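You operate a simulated robot arm through the tools that you are given. There is no shell and no other tool.

Carry out the task below with a simulated robot arm. There is one attempt and no reset: what you move stays moved.

JOB
Brake the press and open the card path for a wash-up.
Fine: brake first; side guide to 52 mm, gate window at 8.0 mm, chute back.

It is judged by the outcome, as a careful person would: the job done as asked, and still so three seconds after it is handed in. It fails if anything else is knocked over, pushed out of place, dropped, spilled or broken.

ROBOT AND FRAMES
A 6-joint arm with a two-finger parallel gripper, fixed in place. Base frame: the origin is at the foot of the arm, x ahead of it, y to its left, z up. Readings come in m, rad, newtons and seconds.
With the tool pointing down near the work surface it reaches from about 0.18 to 0.76 m from the base axis. Its first joint turns from -2.897 to 2.897 rad. Payload 3.91 kg.
The TCP is the grasp point between the finger pads, 0.03 m short of the fingertips. In the tool frame z runs along the fingers and y along their closing line. The gripper opens to 0.11 m. The fingers are 0.02 m wide and 0.01 m thick; the gripper's body (0.048 by 0.112 m) begins 0.055 m behind the TCP.
Orientation is told as [roll, pitch, yaw] about the base's x, y, z axes, in that order, counted from this pose: with the fingers straight down and closing along the base's y, the tool's x points along the base's -x, its y along +y and its z along -z.

CONTROLS
- The arm moves only by the tool send_rows. Its argument "deltas" is a list that holds one entry, the list of rows, each a list of 7 numbers: the shift along the base's x, y, z in m, then the turn, a rotation vector about the base's x, y, z in degrees, then the gripper command, from -1 (fully open) to 1 (shut), values between in proportion. In form: [[[x, y, z, rx, ry, rz, fingers], ...]]. A call has 1 to 20 rows; each row is the pose to reach, as a shift and turn from the pose commanded when the call began. A row lasts 0.2 s, in which the tool goes at most 0.05 m and 0.15 rad; a call with a longer step from one row to the next is refused whole, and so is a gripper value outside its range. Where a pose cannot be reached the arm comes as near as it can. A force on the tool above 50 N (or 10 N above the force at the start of the call, whichever is more), or a blocked arm, ends the call early, and 0.2 s more pass. Each finger travels about 0.045 m/s and halts on what it meets, pressing with about 24 N; the grip force reading is that of the motor and also rises with nothing between the fingers. The clock runs only during rows and for 0.2 s after the last one: add rows that repeat a pose to give the fingers time. The reply holds the time, the measured pose of the TCP, the force on the tool along the base axes, the opening and the grip force, in the units named above and with some noise, with the torque about the TCP (base axes, N m) and any sound that the robot's microphone picked up, and new pictures: "show" is both (left out), scene, wrist or none.
- Cameras (640 x 400 px; columns grow to the right, rows downward): "scene" is fixed at [0.2194, -0.6495, 1.6504]; the picture's right is [0.87, -0.49, 0.00], its down [-0.23, -0.40, -0.89] and it looks along [0.43, 0.77, -0.46] (base axes); focal length 371 px, centre (320, 200). "wrist" rides on the gripper at [0.071, 0.022, -0.107] in the tool frame; the picture's right is [-0.29, 0.96, 0.00], its down [-0.76, -0.23, -0.61] and it looks along [-0.58, -0.18, 0.79] (tool axes); focal length 243 px, centre (320, 200). There is no depth. A picture from a camera that has moved, and an enlarged one, comes with that camera's place and axes in the base frame and with its lens.
- lift_body(by): slides the trunk up (or, below 0, down) by that many m; the arm rides with it, the base frame stays. It gives what a move gives, with no picture.
- close_up(camera, box): a new picture of the part [left, top, right, bottom] of that camera's present view, enlarged. No time passes.
- finish_job(): hands the job in; it is judged then, once.

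Nothing tells you positions but the pictures and the camera data. Unless the task says otherwise, let go and move clear before handing in.

The tools are called after ">>>" as name(argument=value, ...) on one line, values as JSON. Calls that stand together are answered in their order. send_rows: Moves the arm, as the interface text tells. Its arguments: {"type":"object","properties":{"deltas":{"type":"array","items":{"type":"array","items":{"type":"array","items":{"type":"number"}}}},"show":{"type":"string","enum":["both","scene","wrist","none"]}},"required":["deltas"]} The other tools are called the same way: lift_body (by) slides the trunk up or down; close_up (camera, box) takes an enlarged picture of a part of a camera's view; finish_job () hands the job in.

At the start:

```text
t: 0.0
ee_pos: [0.277, 0.1727, 1.3845]
tool_rot: [0.0, 0.0, 0.0]
contact_force: [0.3, -0.3, -0.6]
wrist_torque: [-0.01, 0.03, 0.01]
width: 0.1102
grip_force: 0.1
trunk travel left (down, up): [-0.551, 0.039]
```

scene: 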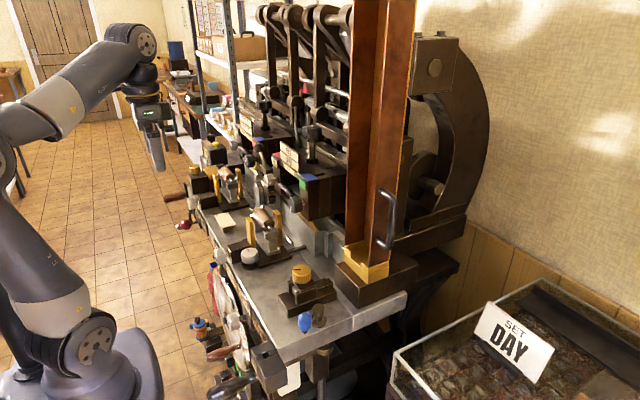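
wrist: 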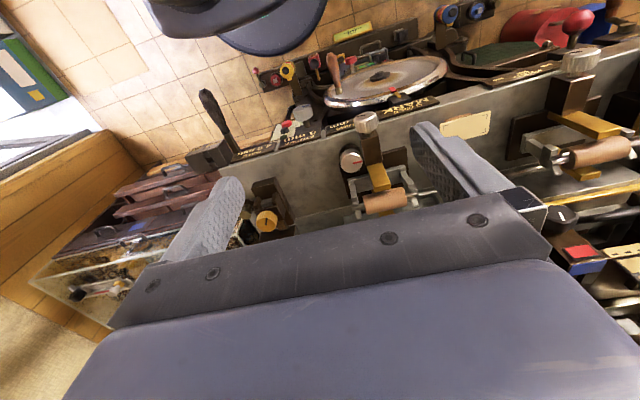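

The scene shows a multi-station press with a bench in front of it, carrying brass or wood-handled devices, knobs and levers. I'll enlarge several areas first to find the brake, side guide, gate and chute.

>>> close_up(camera="scene", box=[160, 130, 320, 230])

>>> close_up(camera="scene", box=[200, 200, 360, 300])

>>> close_up(camera="scene", box=[180, 280, 340, 400])

>>> close_up(camera="scene", box=[160, 30, 360, 150])

>>> close_up(camera="wrist", box=[160, 80, 440, 260])

>>> close_up(camera="wrist", box=[250, 0, 450, 130])

>>> close_up(camera="wrist", box=[420, 0, 640, 140])

>>> close_up(camera="wrist", box=[440, 120, 640, 260])

```text
4.00 times, centred on (240, 180) of scene
camera zoom: at [0.2194, -0.6495, 1.6504], right [0.87, -0.49, 0.0], down [-0.23, -0.4, -0.89], along [0.43, 0.77, -0.46], focal length 1483 px, centre (640, 280)
```

zoom: 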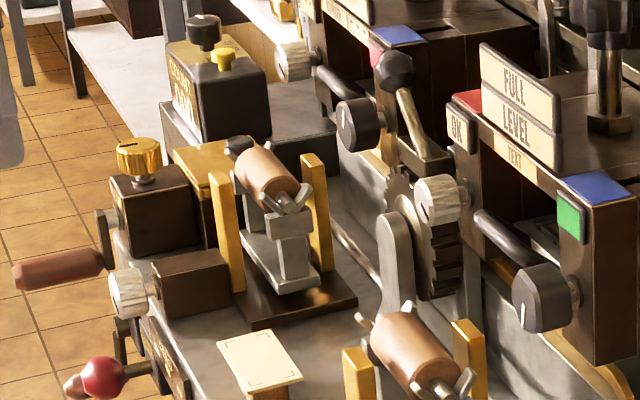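

```text
4.00 times, centred on (280, 250) of scene
camera zoom: at [0.2194, -0.6495, 1.6504], right [0.87, -0.49, 0.0], down [-0.23, -0.4, -0.89], along [0.43, 0.77, -0.46], focal length 1483 px, centre (480, 0)
```

zoom: 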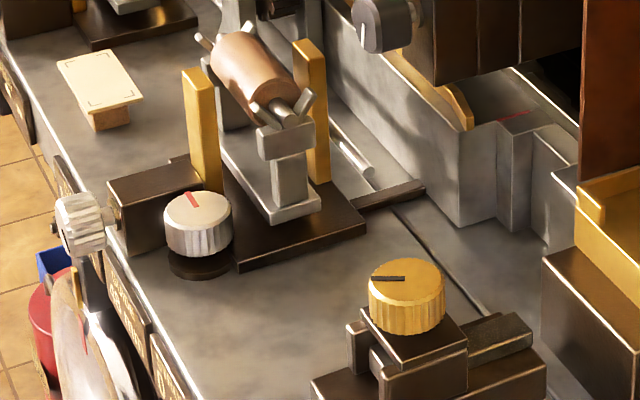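

```text
3.33 times, centred on (260, 340) of scene
camera zoom: at [0.2194, -0.6495, 1.6504], right [0.87, -0.49, 0.0], down [-0.23, -0.4, -0.89], along [0.43, 0.77, -0.46], focal length 1236 px, centre (520, -267)
```

zoom: 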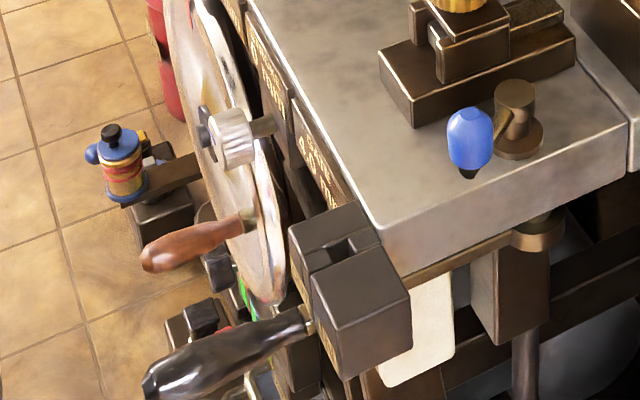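

```text
3.20 times, centred on (260, 90) of scene
camera zoom: at [0.2194, -0.6495, 1.6504], right [0.87, -0.49, 0.0], down [-0.23, -0.4, -0.89], along [0.43, 0.77, -0.46], focal length 1186 px, centre (512, 552)
```

zoom: 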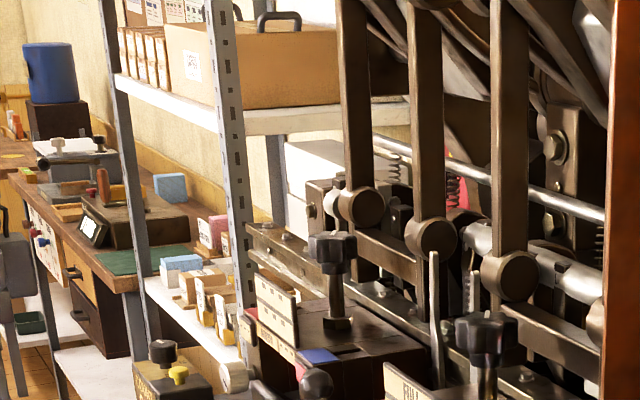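

```text
2.22 times, centred on (300, 170) of wrist
camera zoom: at [0.2052, 0.1936, 1.4908], right [0.29, 0.96, 0.0], down [0.76, -0.23, 0.61], along [0.58, -0.18, -0.79], focal length 539 px, centre (364, 267)
```

zoom: 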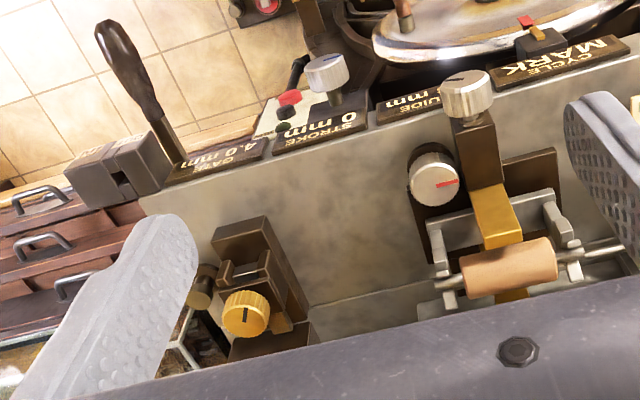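

```text
3.08 times, centred on (350, 65) of wrist
camera zoom: at [0.2052, 0.1936, 1.4908], right [0.29, 0.96, 0.0], down [0.76, -0.23, 0.61], along [0.58, -0.18, -0.79], focal length 746 px, centre (228, 615)
```

zoom: 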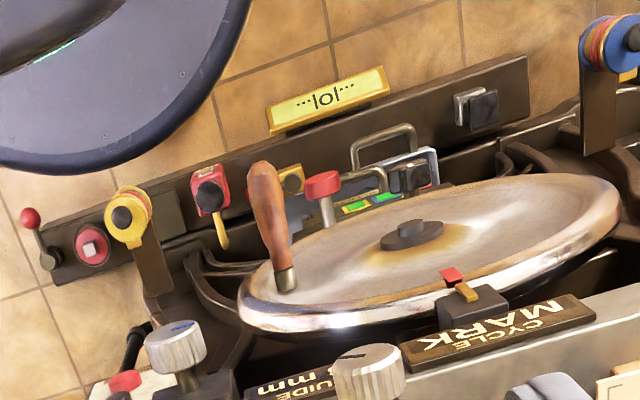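

```text
2.86 times, centred on (530, 70) of wrist
camera zoom: at [0.2052, 0.1936, 1.4908], right [0.29, 0.96, 0.0], down [0.76, -0.23, 0.61], along [0.58, -0.18, -0.79], focal length 693 px, centre (-280, 571)
```

zoom: 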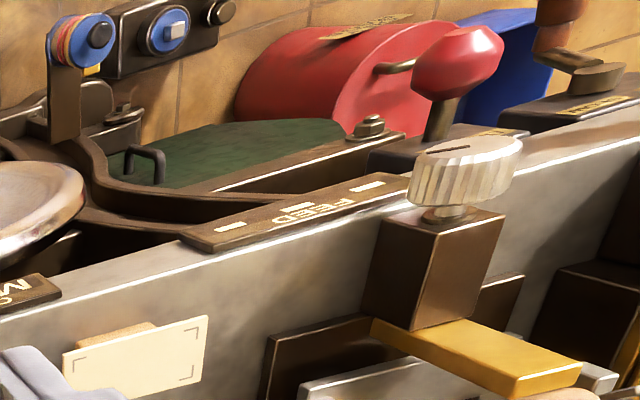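

```text
2.86 times, centred on (540, 190) of wrist
camera zoom: at [0.2052, 0.1936, 1.4908], right [0.29, 0.96, 0.0], down [0.76, -0.23, 0.61], along [0.58, -0.18, -0.79], focal length 693 px, centre (-309, 229)
```

zoom: 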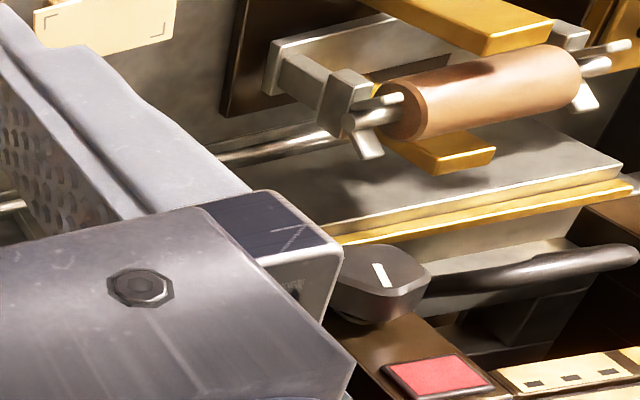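

I located the brass knob near (0.515, -0.026, 1.096) and the silver knob with the red mark near (0.458, 0.18, 1.04). Label plates along the front edge include GATE 4.0 mm, STROKE, GUIDE, CYCLE and FEED. I'll move the wrist camera well above everything for clearer views.

>>> send_rows(deltas=[[[0, -0.045, 0, 0, 0, 0, -1], [0, -0.09, 0, 0, 0, 0, -1], [-0.02, -0.13, 0, 0, 0, 0, -1], [-0.04, -0.17, 0, 0, 0, 0, -1], [-0.05, -0.2, 0, 0, 0, 0, -1], [-0.05, -0.2, 0, 0, 0, 0, -1]]], show="wrist")

```text
t: 1.4
ee_pos: [0.2353, -0.0314, 1.3598]
tool_rot: [0.0, -0.002, 0.0]
contact_force: [0.5, 0.4, 1.0]
wrist_torque: [0.01, 0.0, -0.02]
width: 0.1098
grip_force: 0.1
out of reach, approached as far as the arm can: row 2, 3, 4, 5, 6
trunk travel left (down, up): [-0.551, 0.039]
camera wrist: at [0.1634, -0.0102, 1.4667], right [0.29, 0.96, 0.0], down [0.76, -0.23, 0.61], along [0.58, -0.18, -0.79], focal length 243 px, centre (320, 200)
```

wrist: 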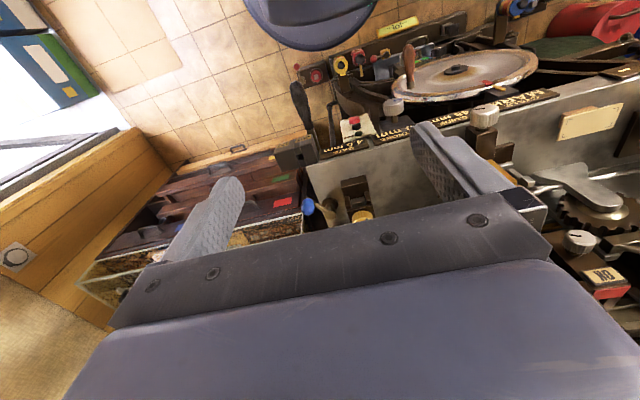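

The wrist camera now sees the labels and the front wheel from nearer the arm's centre. I'll enlarge the label area and the front-edge devices.

>>> close_up(camera="wrist", box=[270, 60, 430, 160])

>>> close_up(camera="wrist", box=[430, 60, 590, 160])

>>> close_up(camera="wrist", box=[270, 140, 430, 240])

>>> close_up(camera="wrist", box=[500, 140, 640, 300])

>>> close_up(camera="wrist", box=[290, 0, 450, 100])

>>> close_up(camera="wrist", box=[430, 0, 640, 100])

```text
4.00 times, centred on (350, 110) of wrist
camera zoom: at [0.1634, -0.0102, 1.4667], right [0.29, 0.96, 0.0], down [0.76, -0.23, 0.61], along [0.58, -0.18, -0.79], focal length 970 px, centre (200, 560)
```

zoom: 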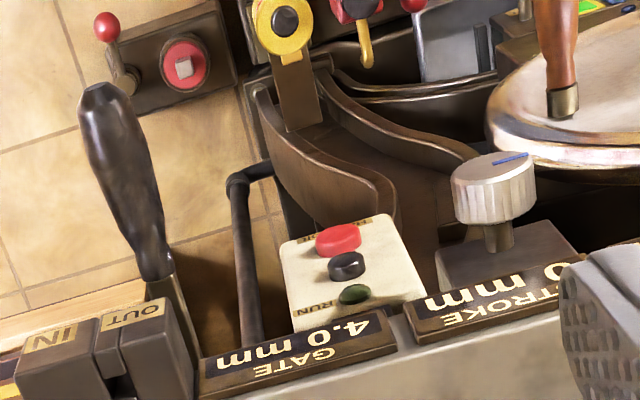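

```text
4.00 times, centred on (510, 110) of wrist
camera zoom: at [0.1634, -0.0102, 1.4667], right [0.29, 0.96, 0.0], down [0.76, -0.23, 0.61], along [0.58, -0.18, -0.79], focal length 970 px, centre (-440, 560)
```

zoom: 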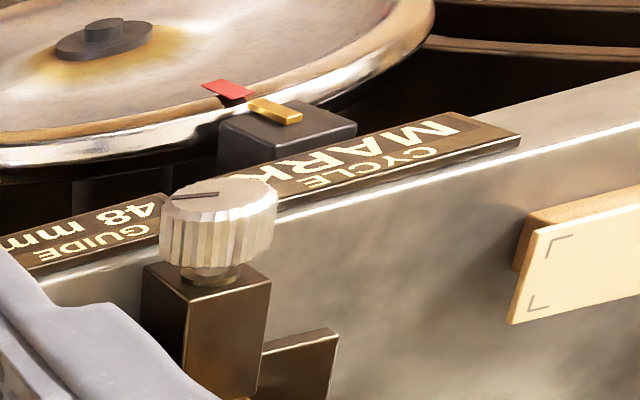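

```text
4.00 times, centred on (350, 190) of wrist
camera zoom: at [0.1634, -0.0102, 1.4667], right [0.29, 0.96, 0.0], down [0.76, -0.23, 0.61], along [0.58, -0.18, -0.79], focal length 970 px, centre (200, 240)
```

zoom: 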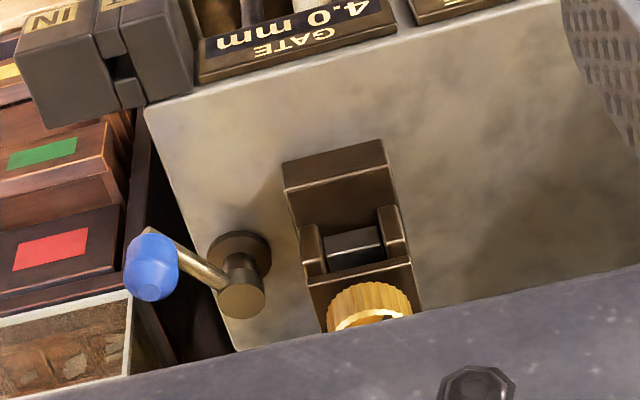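

```text
2.50 times, centred on (570, 220) of wrist
camera zoom: at [0.1634, -0.0102, 1.4667], right [0.29, 0.96, 0.0], down [0.76, -0.23, 0.61], along [0.58, -0.18, -0.79], focal length 606 px, centre (-305, 150)
```

zoom: 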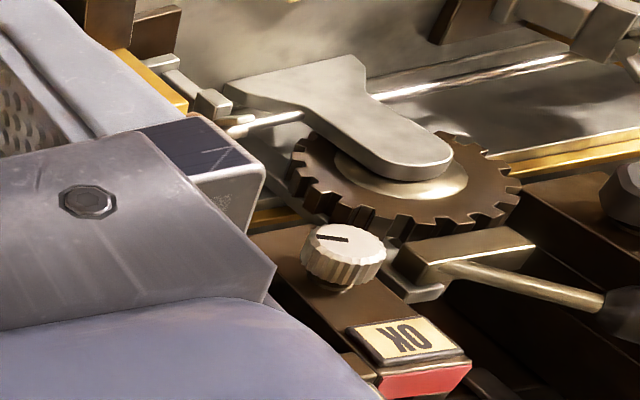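

```text
4.00 times, centred on (370, 50) of wrist
camera zoom: at [0.1634, -0.0102, 1.4667], right [0.29, 0.96, 0.0], down [0.76, -0.23, 0.61], along [0.58, -0.18, -0.79], focal length 970 px, centre (120, 800)
```

zoom: 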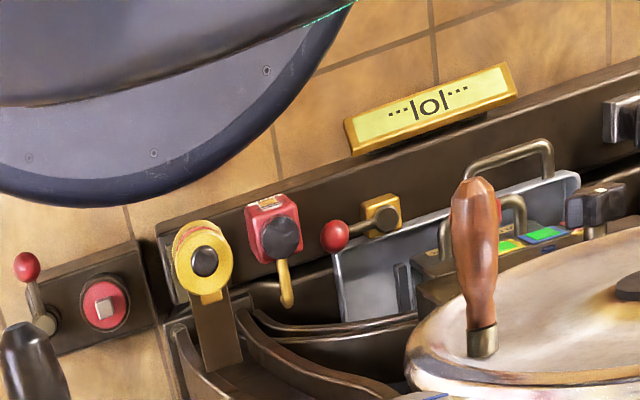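

```text
3.05 times, centred on (535, 50) of wrist
camera zoom: at [0.1634, -0.0102, 1.4667], right [0.29, 0.96, 0.0], down [0.76, -0.23, 0.61], along [0.58, -0.18, -0.79], focal length 739 px, centre (-335, 657)
```

zoom: 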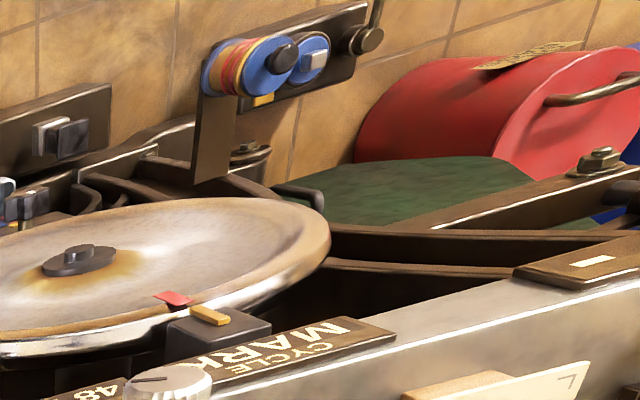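

The displays read GATE 4.0 mm and GUIDE 48 mm, with a push-button box, an IN/OUT lever and a STROKE knob nearby. I'll read the smaller labels at higher zoom.

>>> close_up(camera="wrist", box=[335, 105, 385, 145])

>>> close_up(camera="wrist", box=[265, 120, 325, 165])

>>> close_up(camera="wrist", box=[290, 40, 410, 110])

>>> close_up(camera="scene", box=[150, 180, 230, 240])

>>> close_up(camera="scene", box=[330, 180, 430, 310])

>>> close_up(camera="scene", box=[195, 240, 275, 320])

>>> close_up(camera="scene", box=[190, 310, 290, 400])

>>> close_up(camera="scene", box=[250, 150, 330, 220])

```text
10.00 times, centred on (360, 125) of wrist
camera zoom: at [0.1634, -0.0102, 1.4667], right [0.29, 0.96, 0.0], down [0.76, -0.23, 0.61], along [0.58, -0.18, -0.79], focal length 2426 px, centre (-80, 950)
```

zoom: 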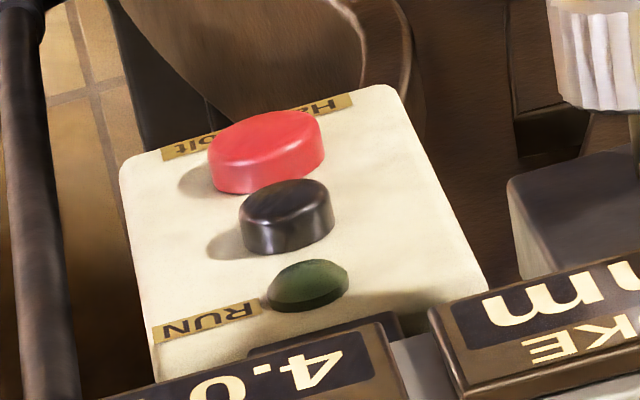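

```text
8.89 times, centred on (295, 142) of wrist
camera zoom: at [0.1634, -0.0102, 1.4667], right [0.29, 0.96, 0.0], down [0.76, -0.23, 0.61], along [0.58, -0.18, -0.79], focal length 2157 px, centre (542, 711)
```

zoom: 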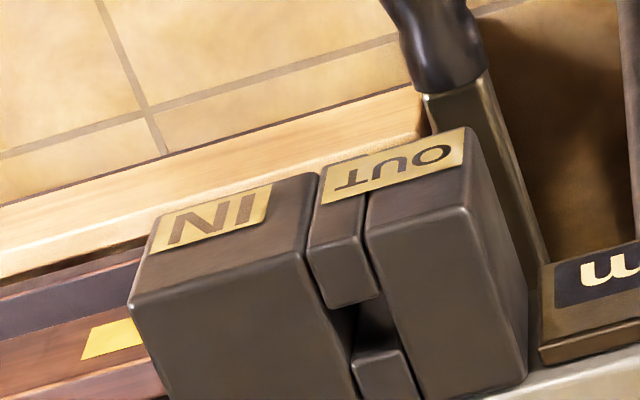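

```text
5.33 times, centred on (350, 75) of wrist
camera zoom: at [0.1634, -0.0102, 1.4667], right [0.29, 0.96, 0.0], down [0.76, -0.23, 0.61], along [0.58, -0.18, -0.79], focal length 1294 px, centre (160, 867)
```

zoom: 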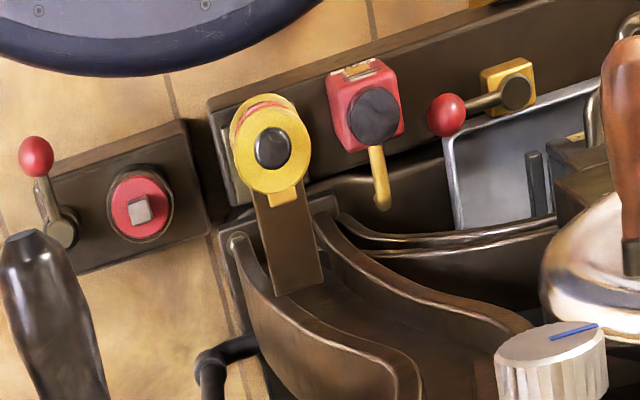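

```text
6.67 times, centred on (190, 210) of scene
camera zoom: at [0.2194, -0.6495, 1.6504], right [0.87, -0.49, 0.0], down [-0.23, -0.4, -0.89], along [0.43, 0.77, -0.46], focal length 2472 px, centre (1187, 133)
```

zoom: 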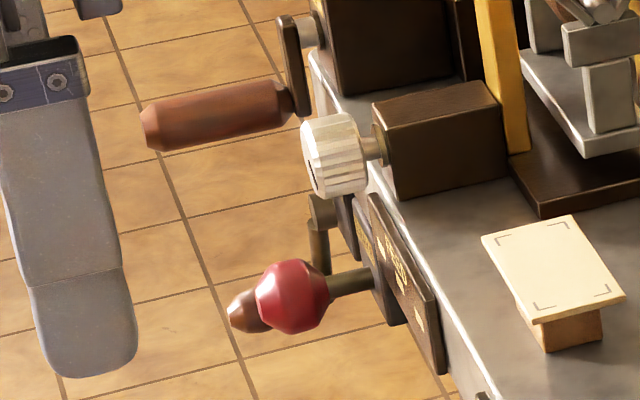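

```text
3.08 times, centred on (380, 245) of scene
camera zoom: at [0.2194, -0.6495, 1.6504], right [0.87, -0.49, 0.0], down [-0.23, -0.4, -0.89], along [0.43, 0.77, -0.46], focal length 1141 px, centre (135, 62)
```

zoom: 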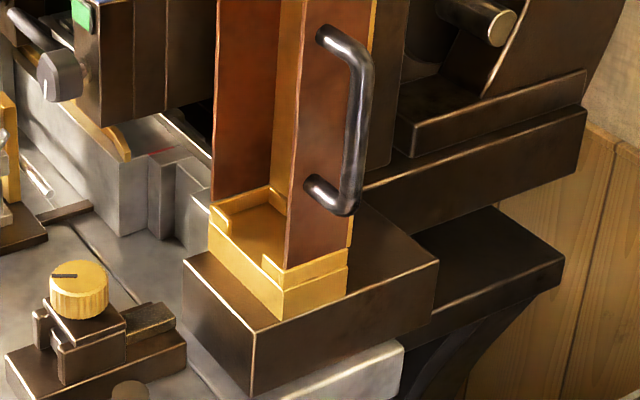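

```text
5.00 times, centred on (235, 280) of scene
camera zoom: at [0.2194, -0.6495, 1.6504], right [0.87, -0.49, 0.0], down [-0.23, -0.4, -0.89], along [0.43, 0.77, -0.46], focal length 1854 px, centre (745, -200)
```

zoom: 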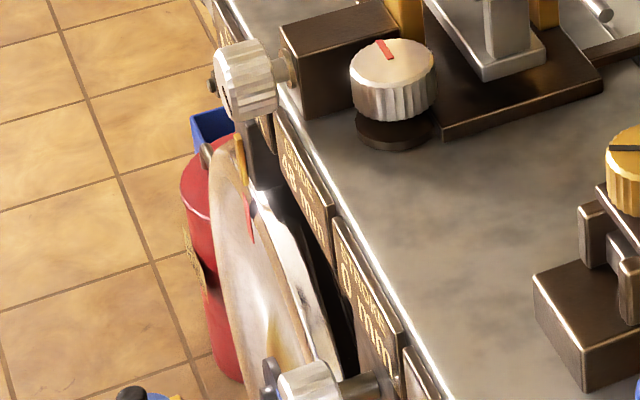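

```text
4.44 times, centred on (240, 355) of scene
camera zoom: at [0.2194, -0.6495, 1.6504], right [0.87, -0.49, 0.0], down [-0.23, -0.4, -0.89], along [0.43, 0.77, -0.46], focal length 1648 px, centre (676, -489)
```

zoom: 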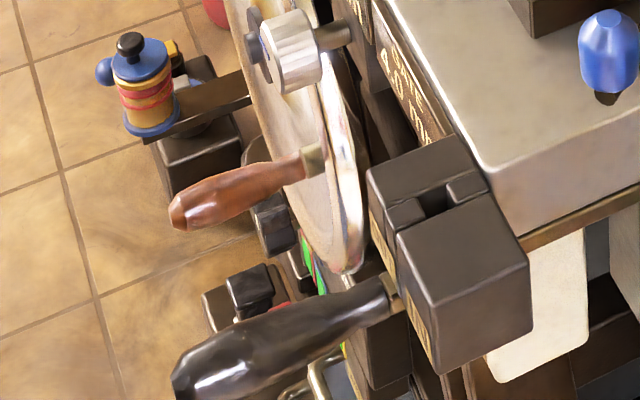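

```text
5.71 times, centred on (290, 185) of scene
camera zoom: at [0.2194, -0.6495, 1.6504], right [0.87, -0.49, 0.0], down [-0.23, -0.4, -0.89], along [0.43, 0.77, -0.46], focal length 2118 px, centre (491, 286)
```

zoom: 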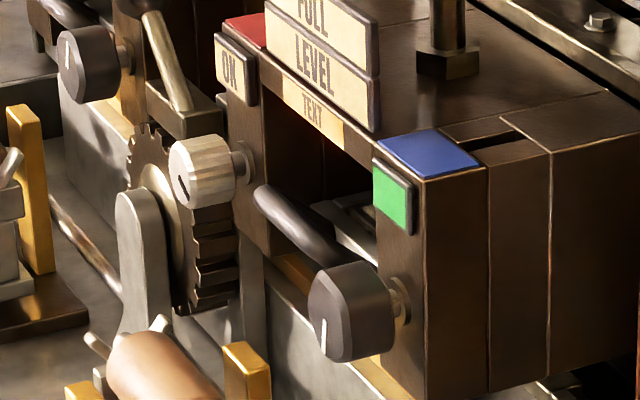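

The label plates sit on the vertical front face, whose knobs point toward the robot, and the box has a Halt and a RUN button. I still need to find the brake and the chute, so I'll move left at height to view the other half.

>>> send_rows(deltas=[[[0.02, 0.045, 0, 0, 0, 0, -1], [0.03, 0.09, 0, 0, 0, 0, -1], [0.03, 0.135, 0, 0, 0, 0, -1], [0.03, 0.18, 0, 0, 0, 0, -1], [0.03, 0.225, 0, 0, 0, 0, -1], [0.02, 0.27, 0, 0, 0, 0, -1], [0.0, 0.31, 0, 0, 0, 0, -1], [-0.02, 0.35, 0, 0, 0, 0, -1], [-0.03, 0.39, 0, 0, 0, 0, -1], [-0.04, 0.42, 0, 0, 0, 0, -1], [-0.04, 0.42, 0, 0, 0, 0, -1]]], show="both")

```text
t: 3.8
ee_pos: [0.1972, 0.39, 1.3584]
tool_rot: [0.001, 0.001, -0.002]
contact_force: [0.4, 0.9, -1.2]
wrist_torque: [0.04, 0.0, 0.0]
width: 0.1103
grip_force: 0.0
trunk travel left (down, up): [-0.551, 0.039]
camera wrist: at [0.1272, 0.4114, 1.4661], right [0.29, 0.96, 0.0], down [0.76, -0.23, 0.61], along [0.58, -0.18, -0.79], focal length 243 px, centre (320, 200)
```

scene: 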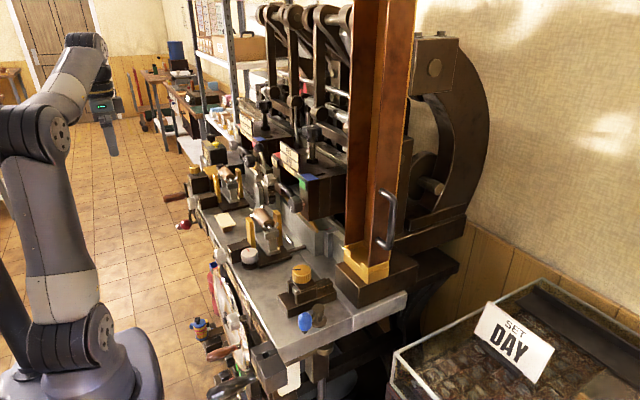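
wrist: 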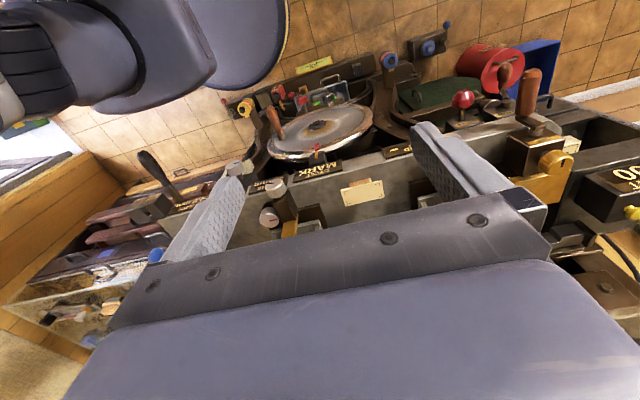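

>>> close_up(camera="wrist", box=[370, 40, 530, 140])

>>> close_up(camera="wrist", box=[480, 60, 640, 200])

>>> close_up(camera="wrist", box=[500, 130, 640, 320])

>>> close_up(camera="wrist", box=[220, 40, 400, 140])

>>> close_up(camera="wrist", box=[230, 120, 430, 240])

>>> close_up(camera="scene", box=[150, 60, 250, 160])

```text
4.00 times, centred on (450, 90) of wrist
camera zoom: at [0.1272, 0.4114, 1.4661], right [0.29, 0.96, 0.0], down [0.76, -0.23, 0.61], along [0.58, -0.18, -0.79], focal length 970 px, centre (-200, 640)
```

zoom: 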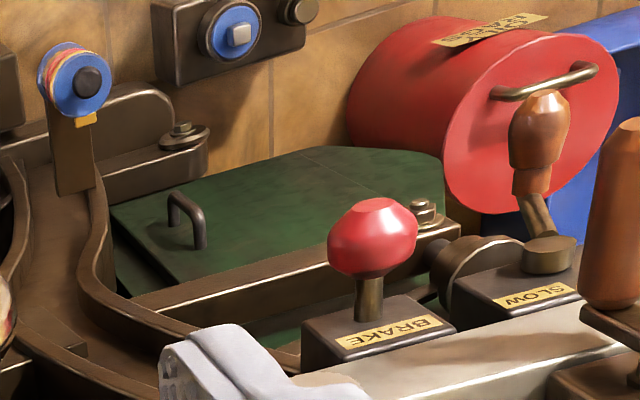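

```text
2.86 times, centred on (560, 130) of wrist
camera zoom: at [0.1272, 0.4114, 1.4661], right [0.29, 0.96, 0.0], down [0.76, -0.23, 0.61], along [0.58, -0.18, -0.79], focal length 693 px, centre (-366, 400)
```

zoom: 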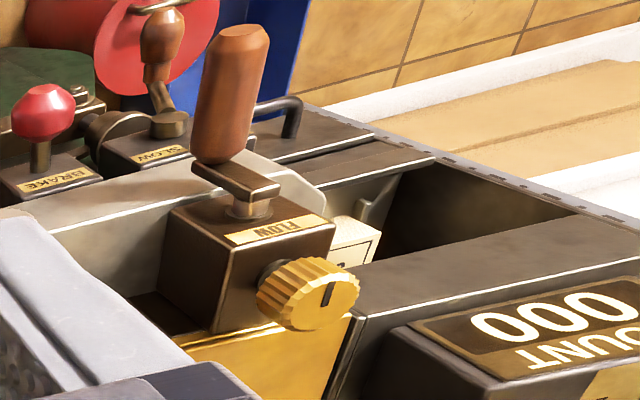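

```text
2.11 times, centred on (570, 225) of wrist
camera zoom: at [0.1272, 0.4114, 1.4661], right [0.29, 0.96, 0.0], down [0.76, -0.23, 0.61], along [0.58, -0.18, -0.79], focal length 511 px, centre (-206, 147)
```

zoom: 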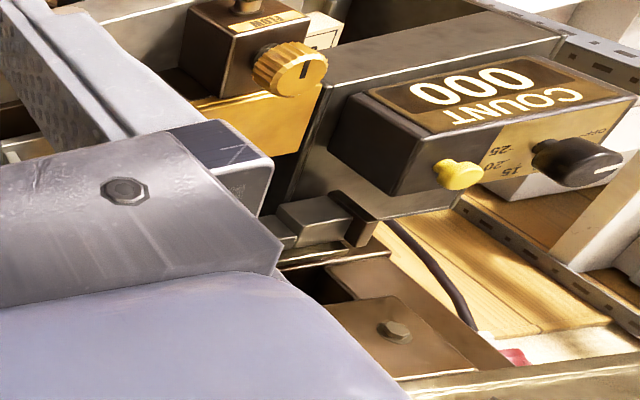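

```text
3.56 times, centred on (310, 90) of wrist
camera zoom: at [0.1272, 0.4114, 1.4661], right [0.29, 0.96, 0.0], down [0.76, -0.23, 0.61], along [0.58, -0.18, -0.79], focal length 863 px, centre (356, 591)
```

zoom: 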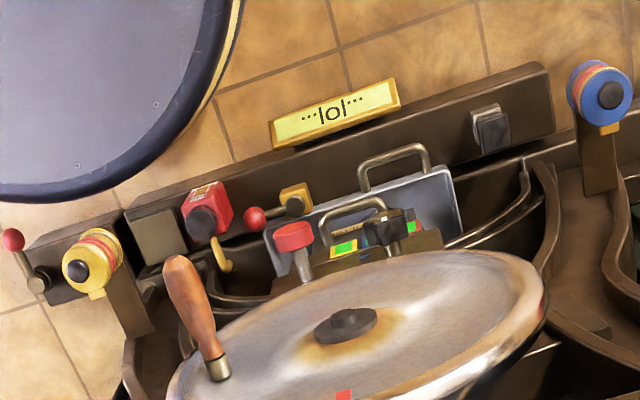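

```text
3.20 times, centred on (330, 180) of wrist
camera zoom: at [0.1272, 0.4114, 1.4661], right [0.29, 0.96, 0.0], down [0.76, -0.23, 0.61], along [0.58, -0.18, -0.79], focal length 776 px, centre (288, 264)
```

zoom: 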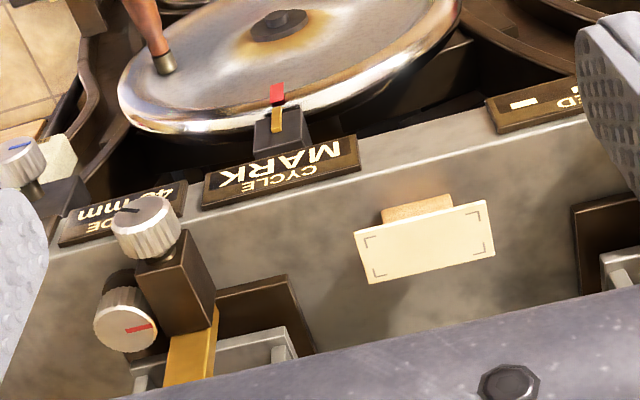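

```text
4.00 times, centred on (200, 110) of scene
camera zoom: at [0.2194, -0.6495, 1.6504], right [0.87, -0.49, 0.0], down [-0.23, -0.4, -0.89], along [0.43, 0.77, -0.46], focal length 1483 px, centre (800, 560)
```

zoom: 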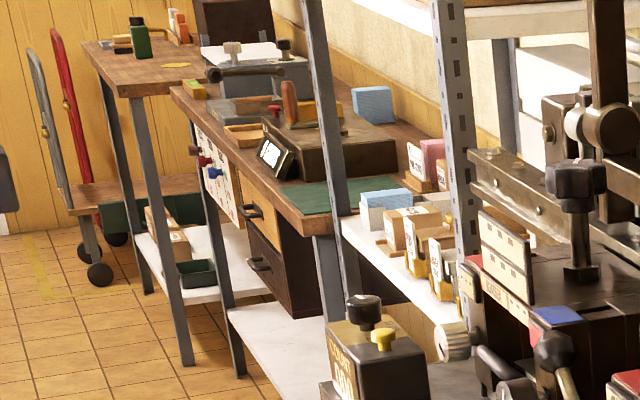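

I found the BRAKE, a red knob on a front block, with SLOW and FLOW controls beside it. Next I'll look at the right side, around the magazine column, the blue handle and the IN/OUT lever, to identify the chute.

>>> send_rows(deltas=[[[0.03, -0.04, 0, 0, 0, 0, -1], [0.06, -0.08, 0, 0, 0, 0, -1], [0.09, -0.12, 0, 0, 0, 0, -1], [0.1, -0.17, 0, 0, 0, 8, -1], [0.1, -0.22, 0, 0, 0, 16, -1], [0.1, -0.27, 0, 0, 0, 24, -1], [0.1, -0.32, 0, 0, 0, 32, -1], [0.1, -0.37, 0, 0, 0, 40, -1], [0.1, -0.42, 0, 0, 0, 48, -1], [0.1, -0.47, 0, 0, 0, 56, -1], [0.11, -0.52, 0, 0, 0, 64, -1], [0.12, -0.57, 0, 0, 0, 72, -1], [0.14, -0.61, 0, 0, 0, 80, -1], [0.17, -0.65, 0, 0, 0, 88, -1], [0.2, -0.68, 0, 0, 0, 90, -1], [0.2, -0.68, 0, 0, 0, 90, -1]]], show="both")

```text
refused: row 4 steps farther than a row can; nothing moved
```

That was refused because one step was slightly too long. I'll resend the same move with shorter steps.

>>> send_rows(deltas=[[[0.03, -0.035, 0, 0, 0, 0, -1], [0.06, -0.07, 0, 0, 0, 0, -1], [0.09, -0.105, 0, 0, 0, 0, -1], [0.1, -0.15, 0, 0, 0, 8, -1], [0.1, -0.195, 0, 0, 0, 16, -1], [0.1, -0.24, 0, 0, 0, 24, -1], [0.1, -0.285, 0, 0, 0, 32, -1], [0.1, -0.33, 0, 0, 0, 40, -1], [0.1, -0.375, 0, 0, 0, 48, -1], [0.1, -0.42, 0, 0, 0, 56, -1], [0.1, -0.465, 0, 0, 0, 64, -1], [0.11, -0.51, 0, 0, 0, 72, -1], [0.12, -0.555, 0, 0, 0, 80, -1], [0.14, -0.595, 0, 0, 0, 88, -1], [0.16, -0.635, 0, 0, 0, 90, -1], [0.19, -0.67, 0, 0, 0, 90, -1], [0.19, -0.67, 0, 0, 0, 90, -1]]], show="both")

```text
t: 7.4
ee_pos: [0.3843, -0.282, 1.3568]
tool_rot: [0.001, -0.001, 1.57]
contact_force: [1.0, -0.5, -0.5]
wrist_torque: [0.01, 0.01, -0.04]
width: 0.1103
grip_force: 0.0
trunk travel left (down, up): [-0.551, 0.039]
camera wrist: at [0.3627, -0.3523, 1.464], right [-0.96, 0.29, 0.0], down [0.23, 0.76, 0.61], along [0.18, 0.58, -0.79], focal length 243 px, centre (320, 200)
```

scene: 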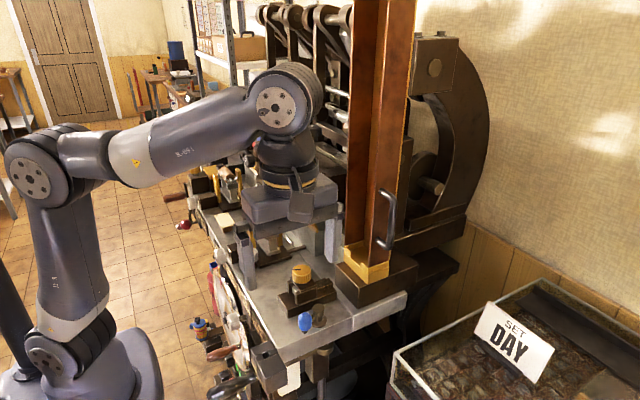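
wrist: 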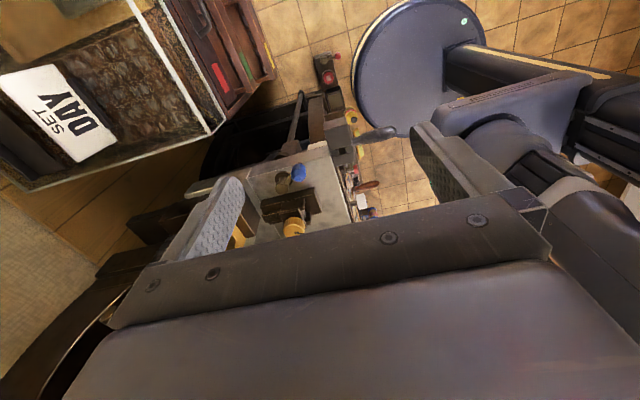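

>>> close_up(camera="wrist", box=[220, 110, 380, 240])

>>> close_up(camera="wrist", box=[260, 40, 420, 150])

>>> close_up(camera="wrist", box=[100, 150, 280, 270])

>>> close_up(camera="scene", box=[270, 290, 410, 400])

>>> close_up(camera="scene", box=[330, 0, 490, 110])

```text
3.08 times, centred on (300, 175) of wrist
camera zoom: at [0.3627, -0.3523, 1.464], right [-0.96, 0.29, 0.0], down [0.23, 0.76, 0.61], along [0.18, 0.58, -0.79], focal length 746 px, centre (382, 277)
```

zoom: 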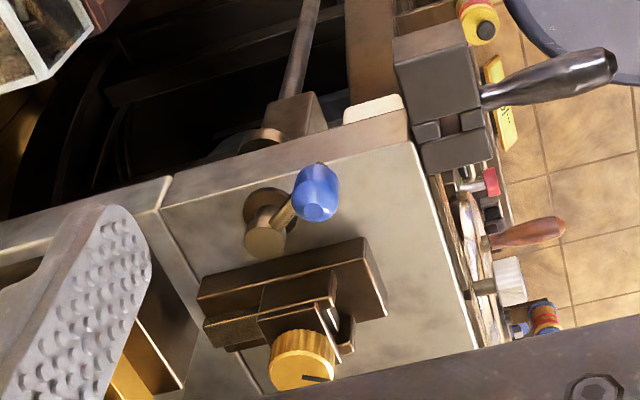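

```text
3.64 times, centred on (340, 95) of wrist
camera zoom: at [0.3627, -0.3523, 1.464], right [-0.96, 0.29, 0.0], down [0.23, 0.76, 0.61], along [0.18, 0.58, -0.79], focal length 882 px, centre (247, 582)
```

zoom: 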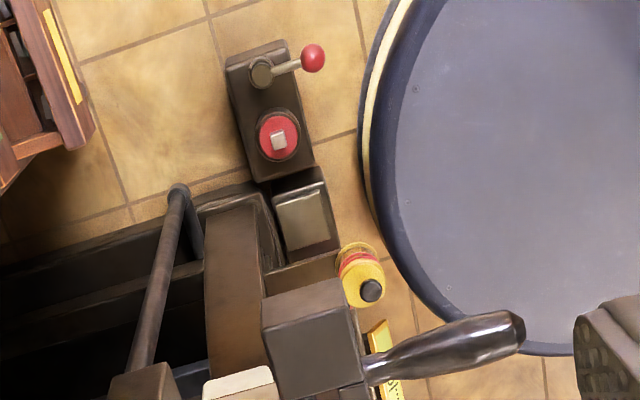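

```text
3.33 times, centred on (190, 210) of wrist
camera zoom: at [0.3627, -0.3523, 1.464], right [-0.96, 0.29, 0.0], down [0.23, 0.76, 0.61], along [0.18, 0.58, -0.79], focal length 809 px, centre (753, 167)
```

zoom: 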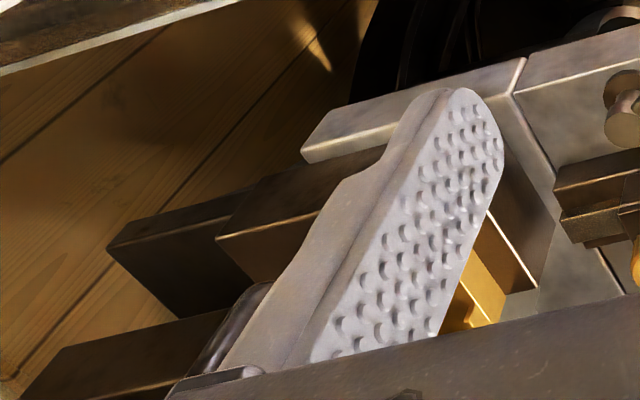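

```text
3.64 times, centred on (340, 345) of scene
camera zoom: at [0.2194, -0.6495, 1.6504], right [0.87, -0.49, 0.0], down [-0.23, -0.4, -0.89], along [0.43, 0.77, -0.46], focal length 1348 px, centre (247, -327)
```

zoom: 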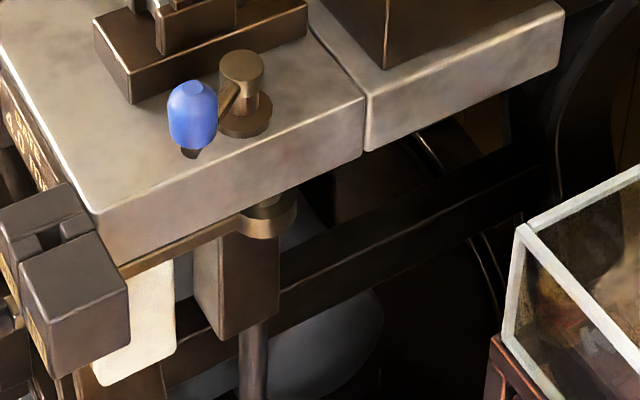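

```text
3.64 times, centred on (410, 55) of scene
camera zoom: at [0.2194, -0.6495, 1.6504], right [0.87, -0.49, 0.0], down [-0.23, -0.4, -0.89], along [0.43, 0.77, -0.46], focal length 1348 px, centre (-7, 727)
```

zoom: 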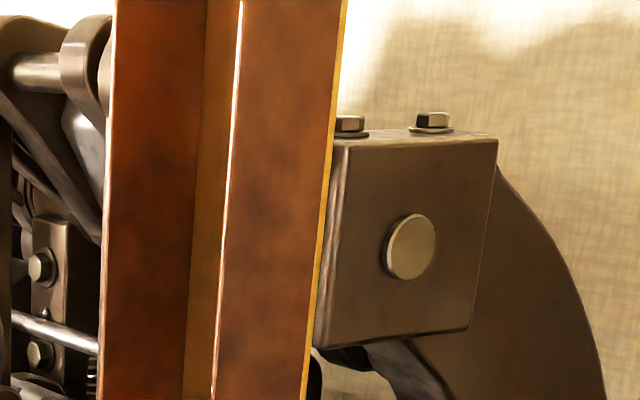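

The column with the steel handle stands on a long base with rails running back, so it may be the chute. The blue lever and IN/OUT lever are also candidates, so I'll turn the wrist to put the camera in front of the gripper for an upright view.

>>> send_rows(deltas=[[[-0.01, 0.02, 0, 0, 0, 8, -1], [-0.02, 0.04, 0, 0, 0, 16, -1], [-0.03, 0.06, 0, 0, 0, 24, -1], [-0.04, 0.08, 0, 0, 0, 32, -1], [-0.05, 0.1, 0, 0, 0, 40, -1], [-0.06, 0.12, 0, 0, 0, 48, -1], [-0.07, 0.14, 0, 0, 0, 56, -1], [-0.08, 0.16, 0, 0, 0, 64, -1], [-0.08, 0.17, 0, 0, 0, 72, -1], [-0.08, 0.18, 0, 0, 0, 80, -1], [-0.08, 0.18, 0, 0, 0, 88, -1], [-0.08, 0.18, 0, 0, 0, 90, -1], [-0.08, 0.18, 0, 0, 0, 90, -1]]], show="wrist")

```text
t: 10.2
ee_pos: [0.301, 0.0312, 1.3558]
tool_rot: [0.002, 0.001, 3.139]
contact_force: [0.2, -0.4, 0.1]
wrist_torque: [0.04, 0.0, -0.01]
width: 0.11
grip_force: 0.1
out of reach, approached as far as the arm can: row 7, 8, 9, 10, 11, 12, 13
trunk travel left (down, up): [-0.551, 0.039]
camera wrist: at [0.372, 0.0099, 1.4632], right [-0.29, -0.96, 0.0], down [-0.76, 0.23, 0.61], along [-0.58, 0.18, -0.79], focal length 243 px, centre (320, 200)
```

wrist: 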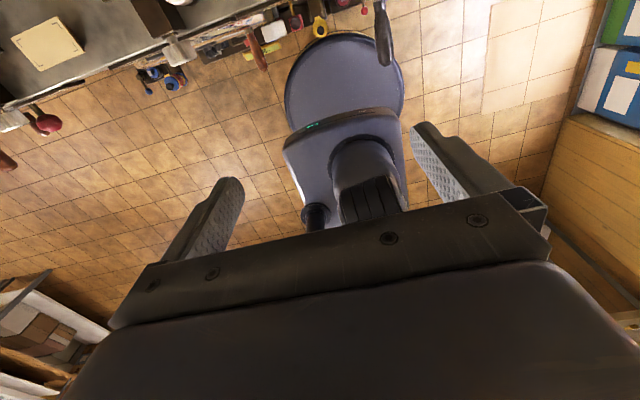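

>>> send_rows(deltas=[[[-0.01, 0, 0, 0, -8, 0, -1], [-0.02, 0, 0, 0, -16, 0, -1], [-0.03, 0, 0, 0, -24, 0, -1], [-0.03, 0, 0, 0, -32, 0, -1], [-0.03, 0, 0, 0, -40, 0, -1], [-0.03, 0, 0, 0, -48, 0, -1], [-0.03, 0, 0, 0, -50, 0, -1], [-0.03, 0, 0, 0, -50, 0, -1]]], show="wrist")

```text
t: 12.0
ee_pos: [0.2793, 0.0399, 1.346]
tool_rot: [0.036, 0.834, -3.105]
contact_force: [-0.9, 0.1, 0.1]
wrist_torque: [0.01, 0.03, 0.02]
width: 0.1098
grip_force: 0.1
trunk travel left (down, up): [-0.551, 0.039]
camera wrist: at [0.2488, 0.0215, 1.4723], right [-0.19, -0.96, -0.19], down [-0.96, 0.22, -0.16], along [0.2, 0.16, -0.97], focal length 243 px, centre (320, 200)
```

wrist: 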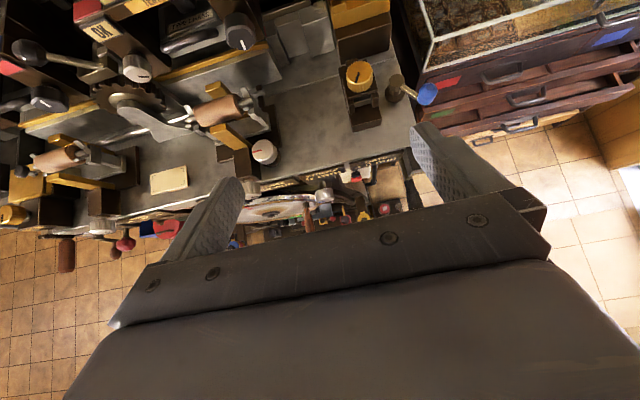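

>>> close_up(camera="wrist", box=[230, 60, 450, 200])

>>> close_up(camera="wrist", box=[220, 150, 440, 230])

>>> close_up(camera="wrist", box=[0, 0, 220, 140])

>>> close_up(camera="wrist", box=[200, 0, 440, 140])

>>> close_up(camera="wrist", box=[0, 120, 220, 280])

```text
2.86 times, centred on (340, 130) of wrist
camera zoom: at [0.2488, 0.0215, 1.4723], right [-0.19, -0.96, -0.19], down [-0.96, 0.22, -0.16], along [0.2, 0.16, -0.97], focal length 693 px, centre (263, 400)
```

zoom: 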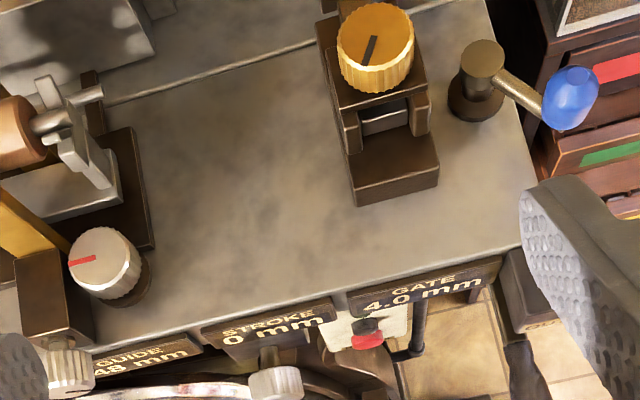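

```text
2.91 times, centred on (330, 190) of wrist
camera zoom: at [0.2488, 0.0215, 1.4723], right [-0.19, -0.96, -0.19], down [-0.96, 0.22, -0.16], along [0.2, 0.16, -0.97], focal length 706 px, centre (291, 229)
```

zoom: 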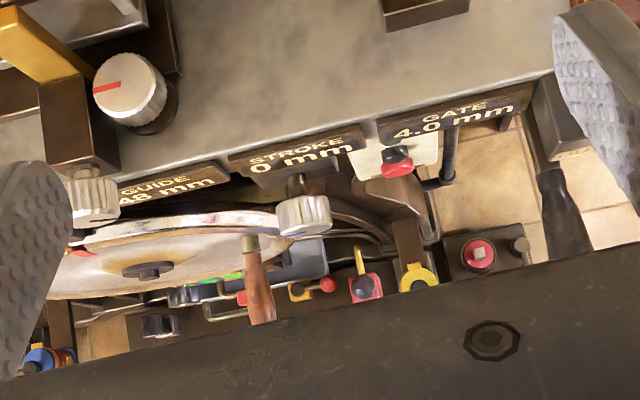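

```text
2.86 times, centred on (110, 70) of wrist
camera zoom: at [0.2488, 0.0215, 1.4723], right [-0.19, -0.96, -0.19], down [-0.96, 0.22, -0.16], along [0.2, 0.16, -0.97], focal length 693 px, centre (920, 571)
```

zoom: 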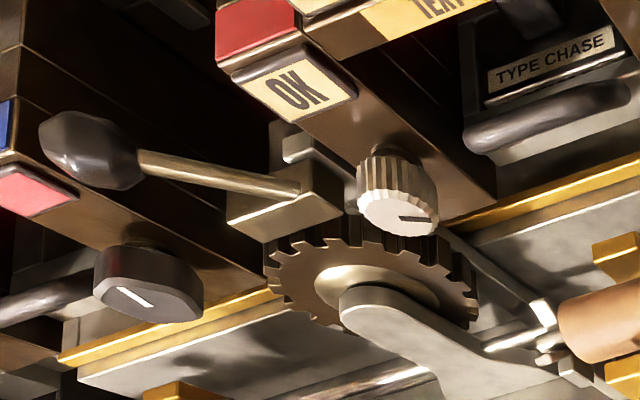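

```text
2.67 times, centred on (320, 70) of wrist
camera zoom: at [0.2488, 0.0215, 1.4723], right [-0.19, -0.96, -0.19], down [-0.96, 0.22, -0.16], along [0.2, 0.16, -0.97], focal length 647 px, centre (320, 547)
```

zoom: 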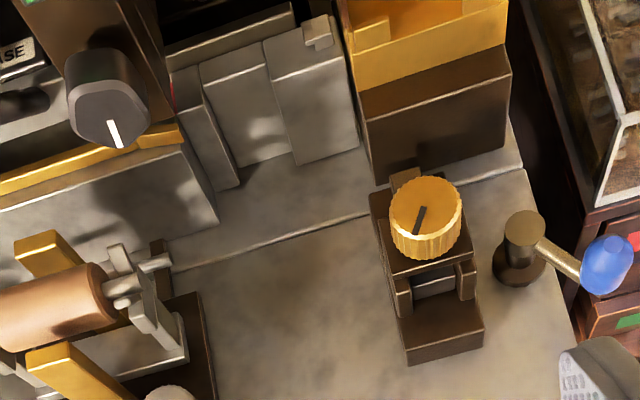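

```text
2.50 times, centred on (110, 200) of wrist
camera zoom: at [0.2488, 0.0215, 1.4723], right [-0.19, -0.96, -0.19], down [-0.96, 0.22, -0.16], along [0.2, 0.16, -0.97], focal length 606 px, centre (845, 200)
```

zoom: 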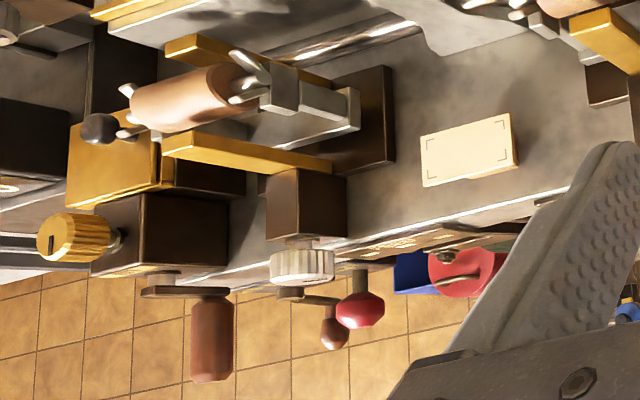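

From this overhead view the gate block, the STROKE and GUIDE plates and the red-marked knob line up by y. The brake knob is near (0.363, 0.67, 0.906). I'll move left and lower for a close look at the brake, the FEED plate and the guide units.

>>> send_rows(deltas=[[[-0.01, 0.045, 0, 0, 0, 0, -1], [-0.02, 0.09, 0, 0, 0, 0, -1], [-0.03, 0.135, 0, 0, 0, 0, -1], [-0.04, 0.18, 0, 0, 0, 0, -1], [-0.05, 0.225, 0, 0, 0, 0, -1], [-0.06, 0.27, 0, 0, 0, 0, -1], [-0.07, 0.315, 0, 0, 0, 0, -1], [-0.08, 0.36, 0, 0, 0, 0, -1], [-0.08, 0.4, -0.02, 0, 0, 0, -1], [-0.08, 0.44, -0.04, 0, 0, 0, -1], [-0.08, 0.47, -0.07, 0, 0, 0, -1], [-0.08, 0.49, -0.1, 0, 0, 0, -1], [-0.08, 0.5, -0.13, 0, 0, 0, -1], [-0.08, 0.5, -0.13, 0, 0, 0, -1]]], show="both")

```text
t: 15.0
ee_pos: [0.1905, 0.5316, 1.2264]
tool_rot: [0.0, 0.873, 3.14]
contact_force: [0.1, -0.8, 0.0]
wrist_torque: [0.02, 0.01, 0.0]
width: 0.1099
grip_force: 0.0
trunk travel left (down, up): [-0.551, 0.039]
camera wrist: at [0.1544, 0.5105, 1.3493], right [-0.19, -0.96, -0.22], down [-0.95, 0.23, -0.19], along [0.23, 0.18, -0.96], focal length 243 px, centre (320, 200)
```

scene: 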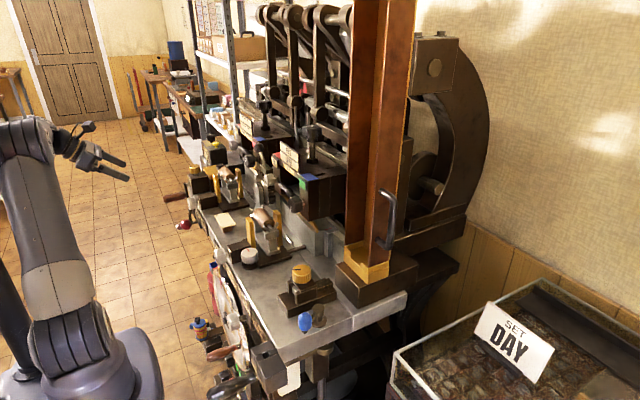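
wrist: 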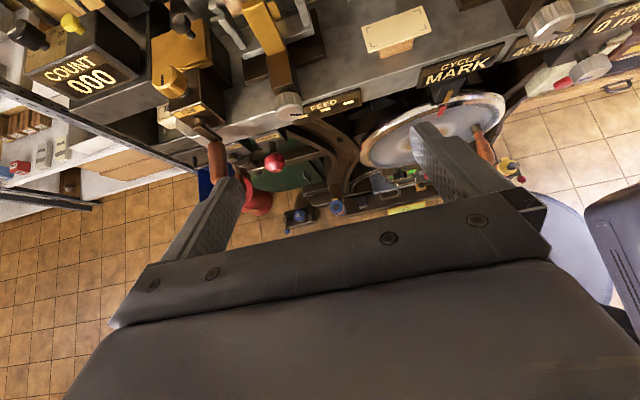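

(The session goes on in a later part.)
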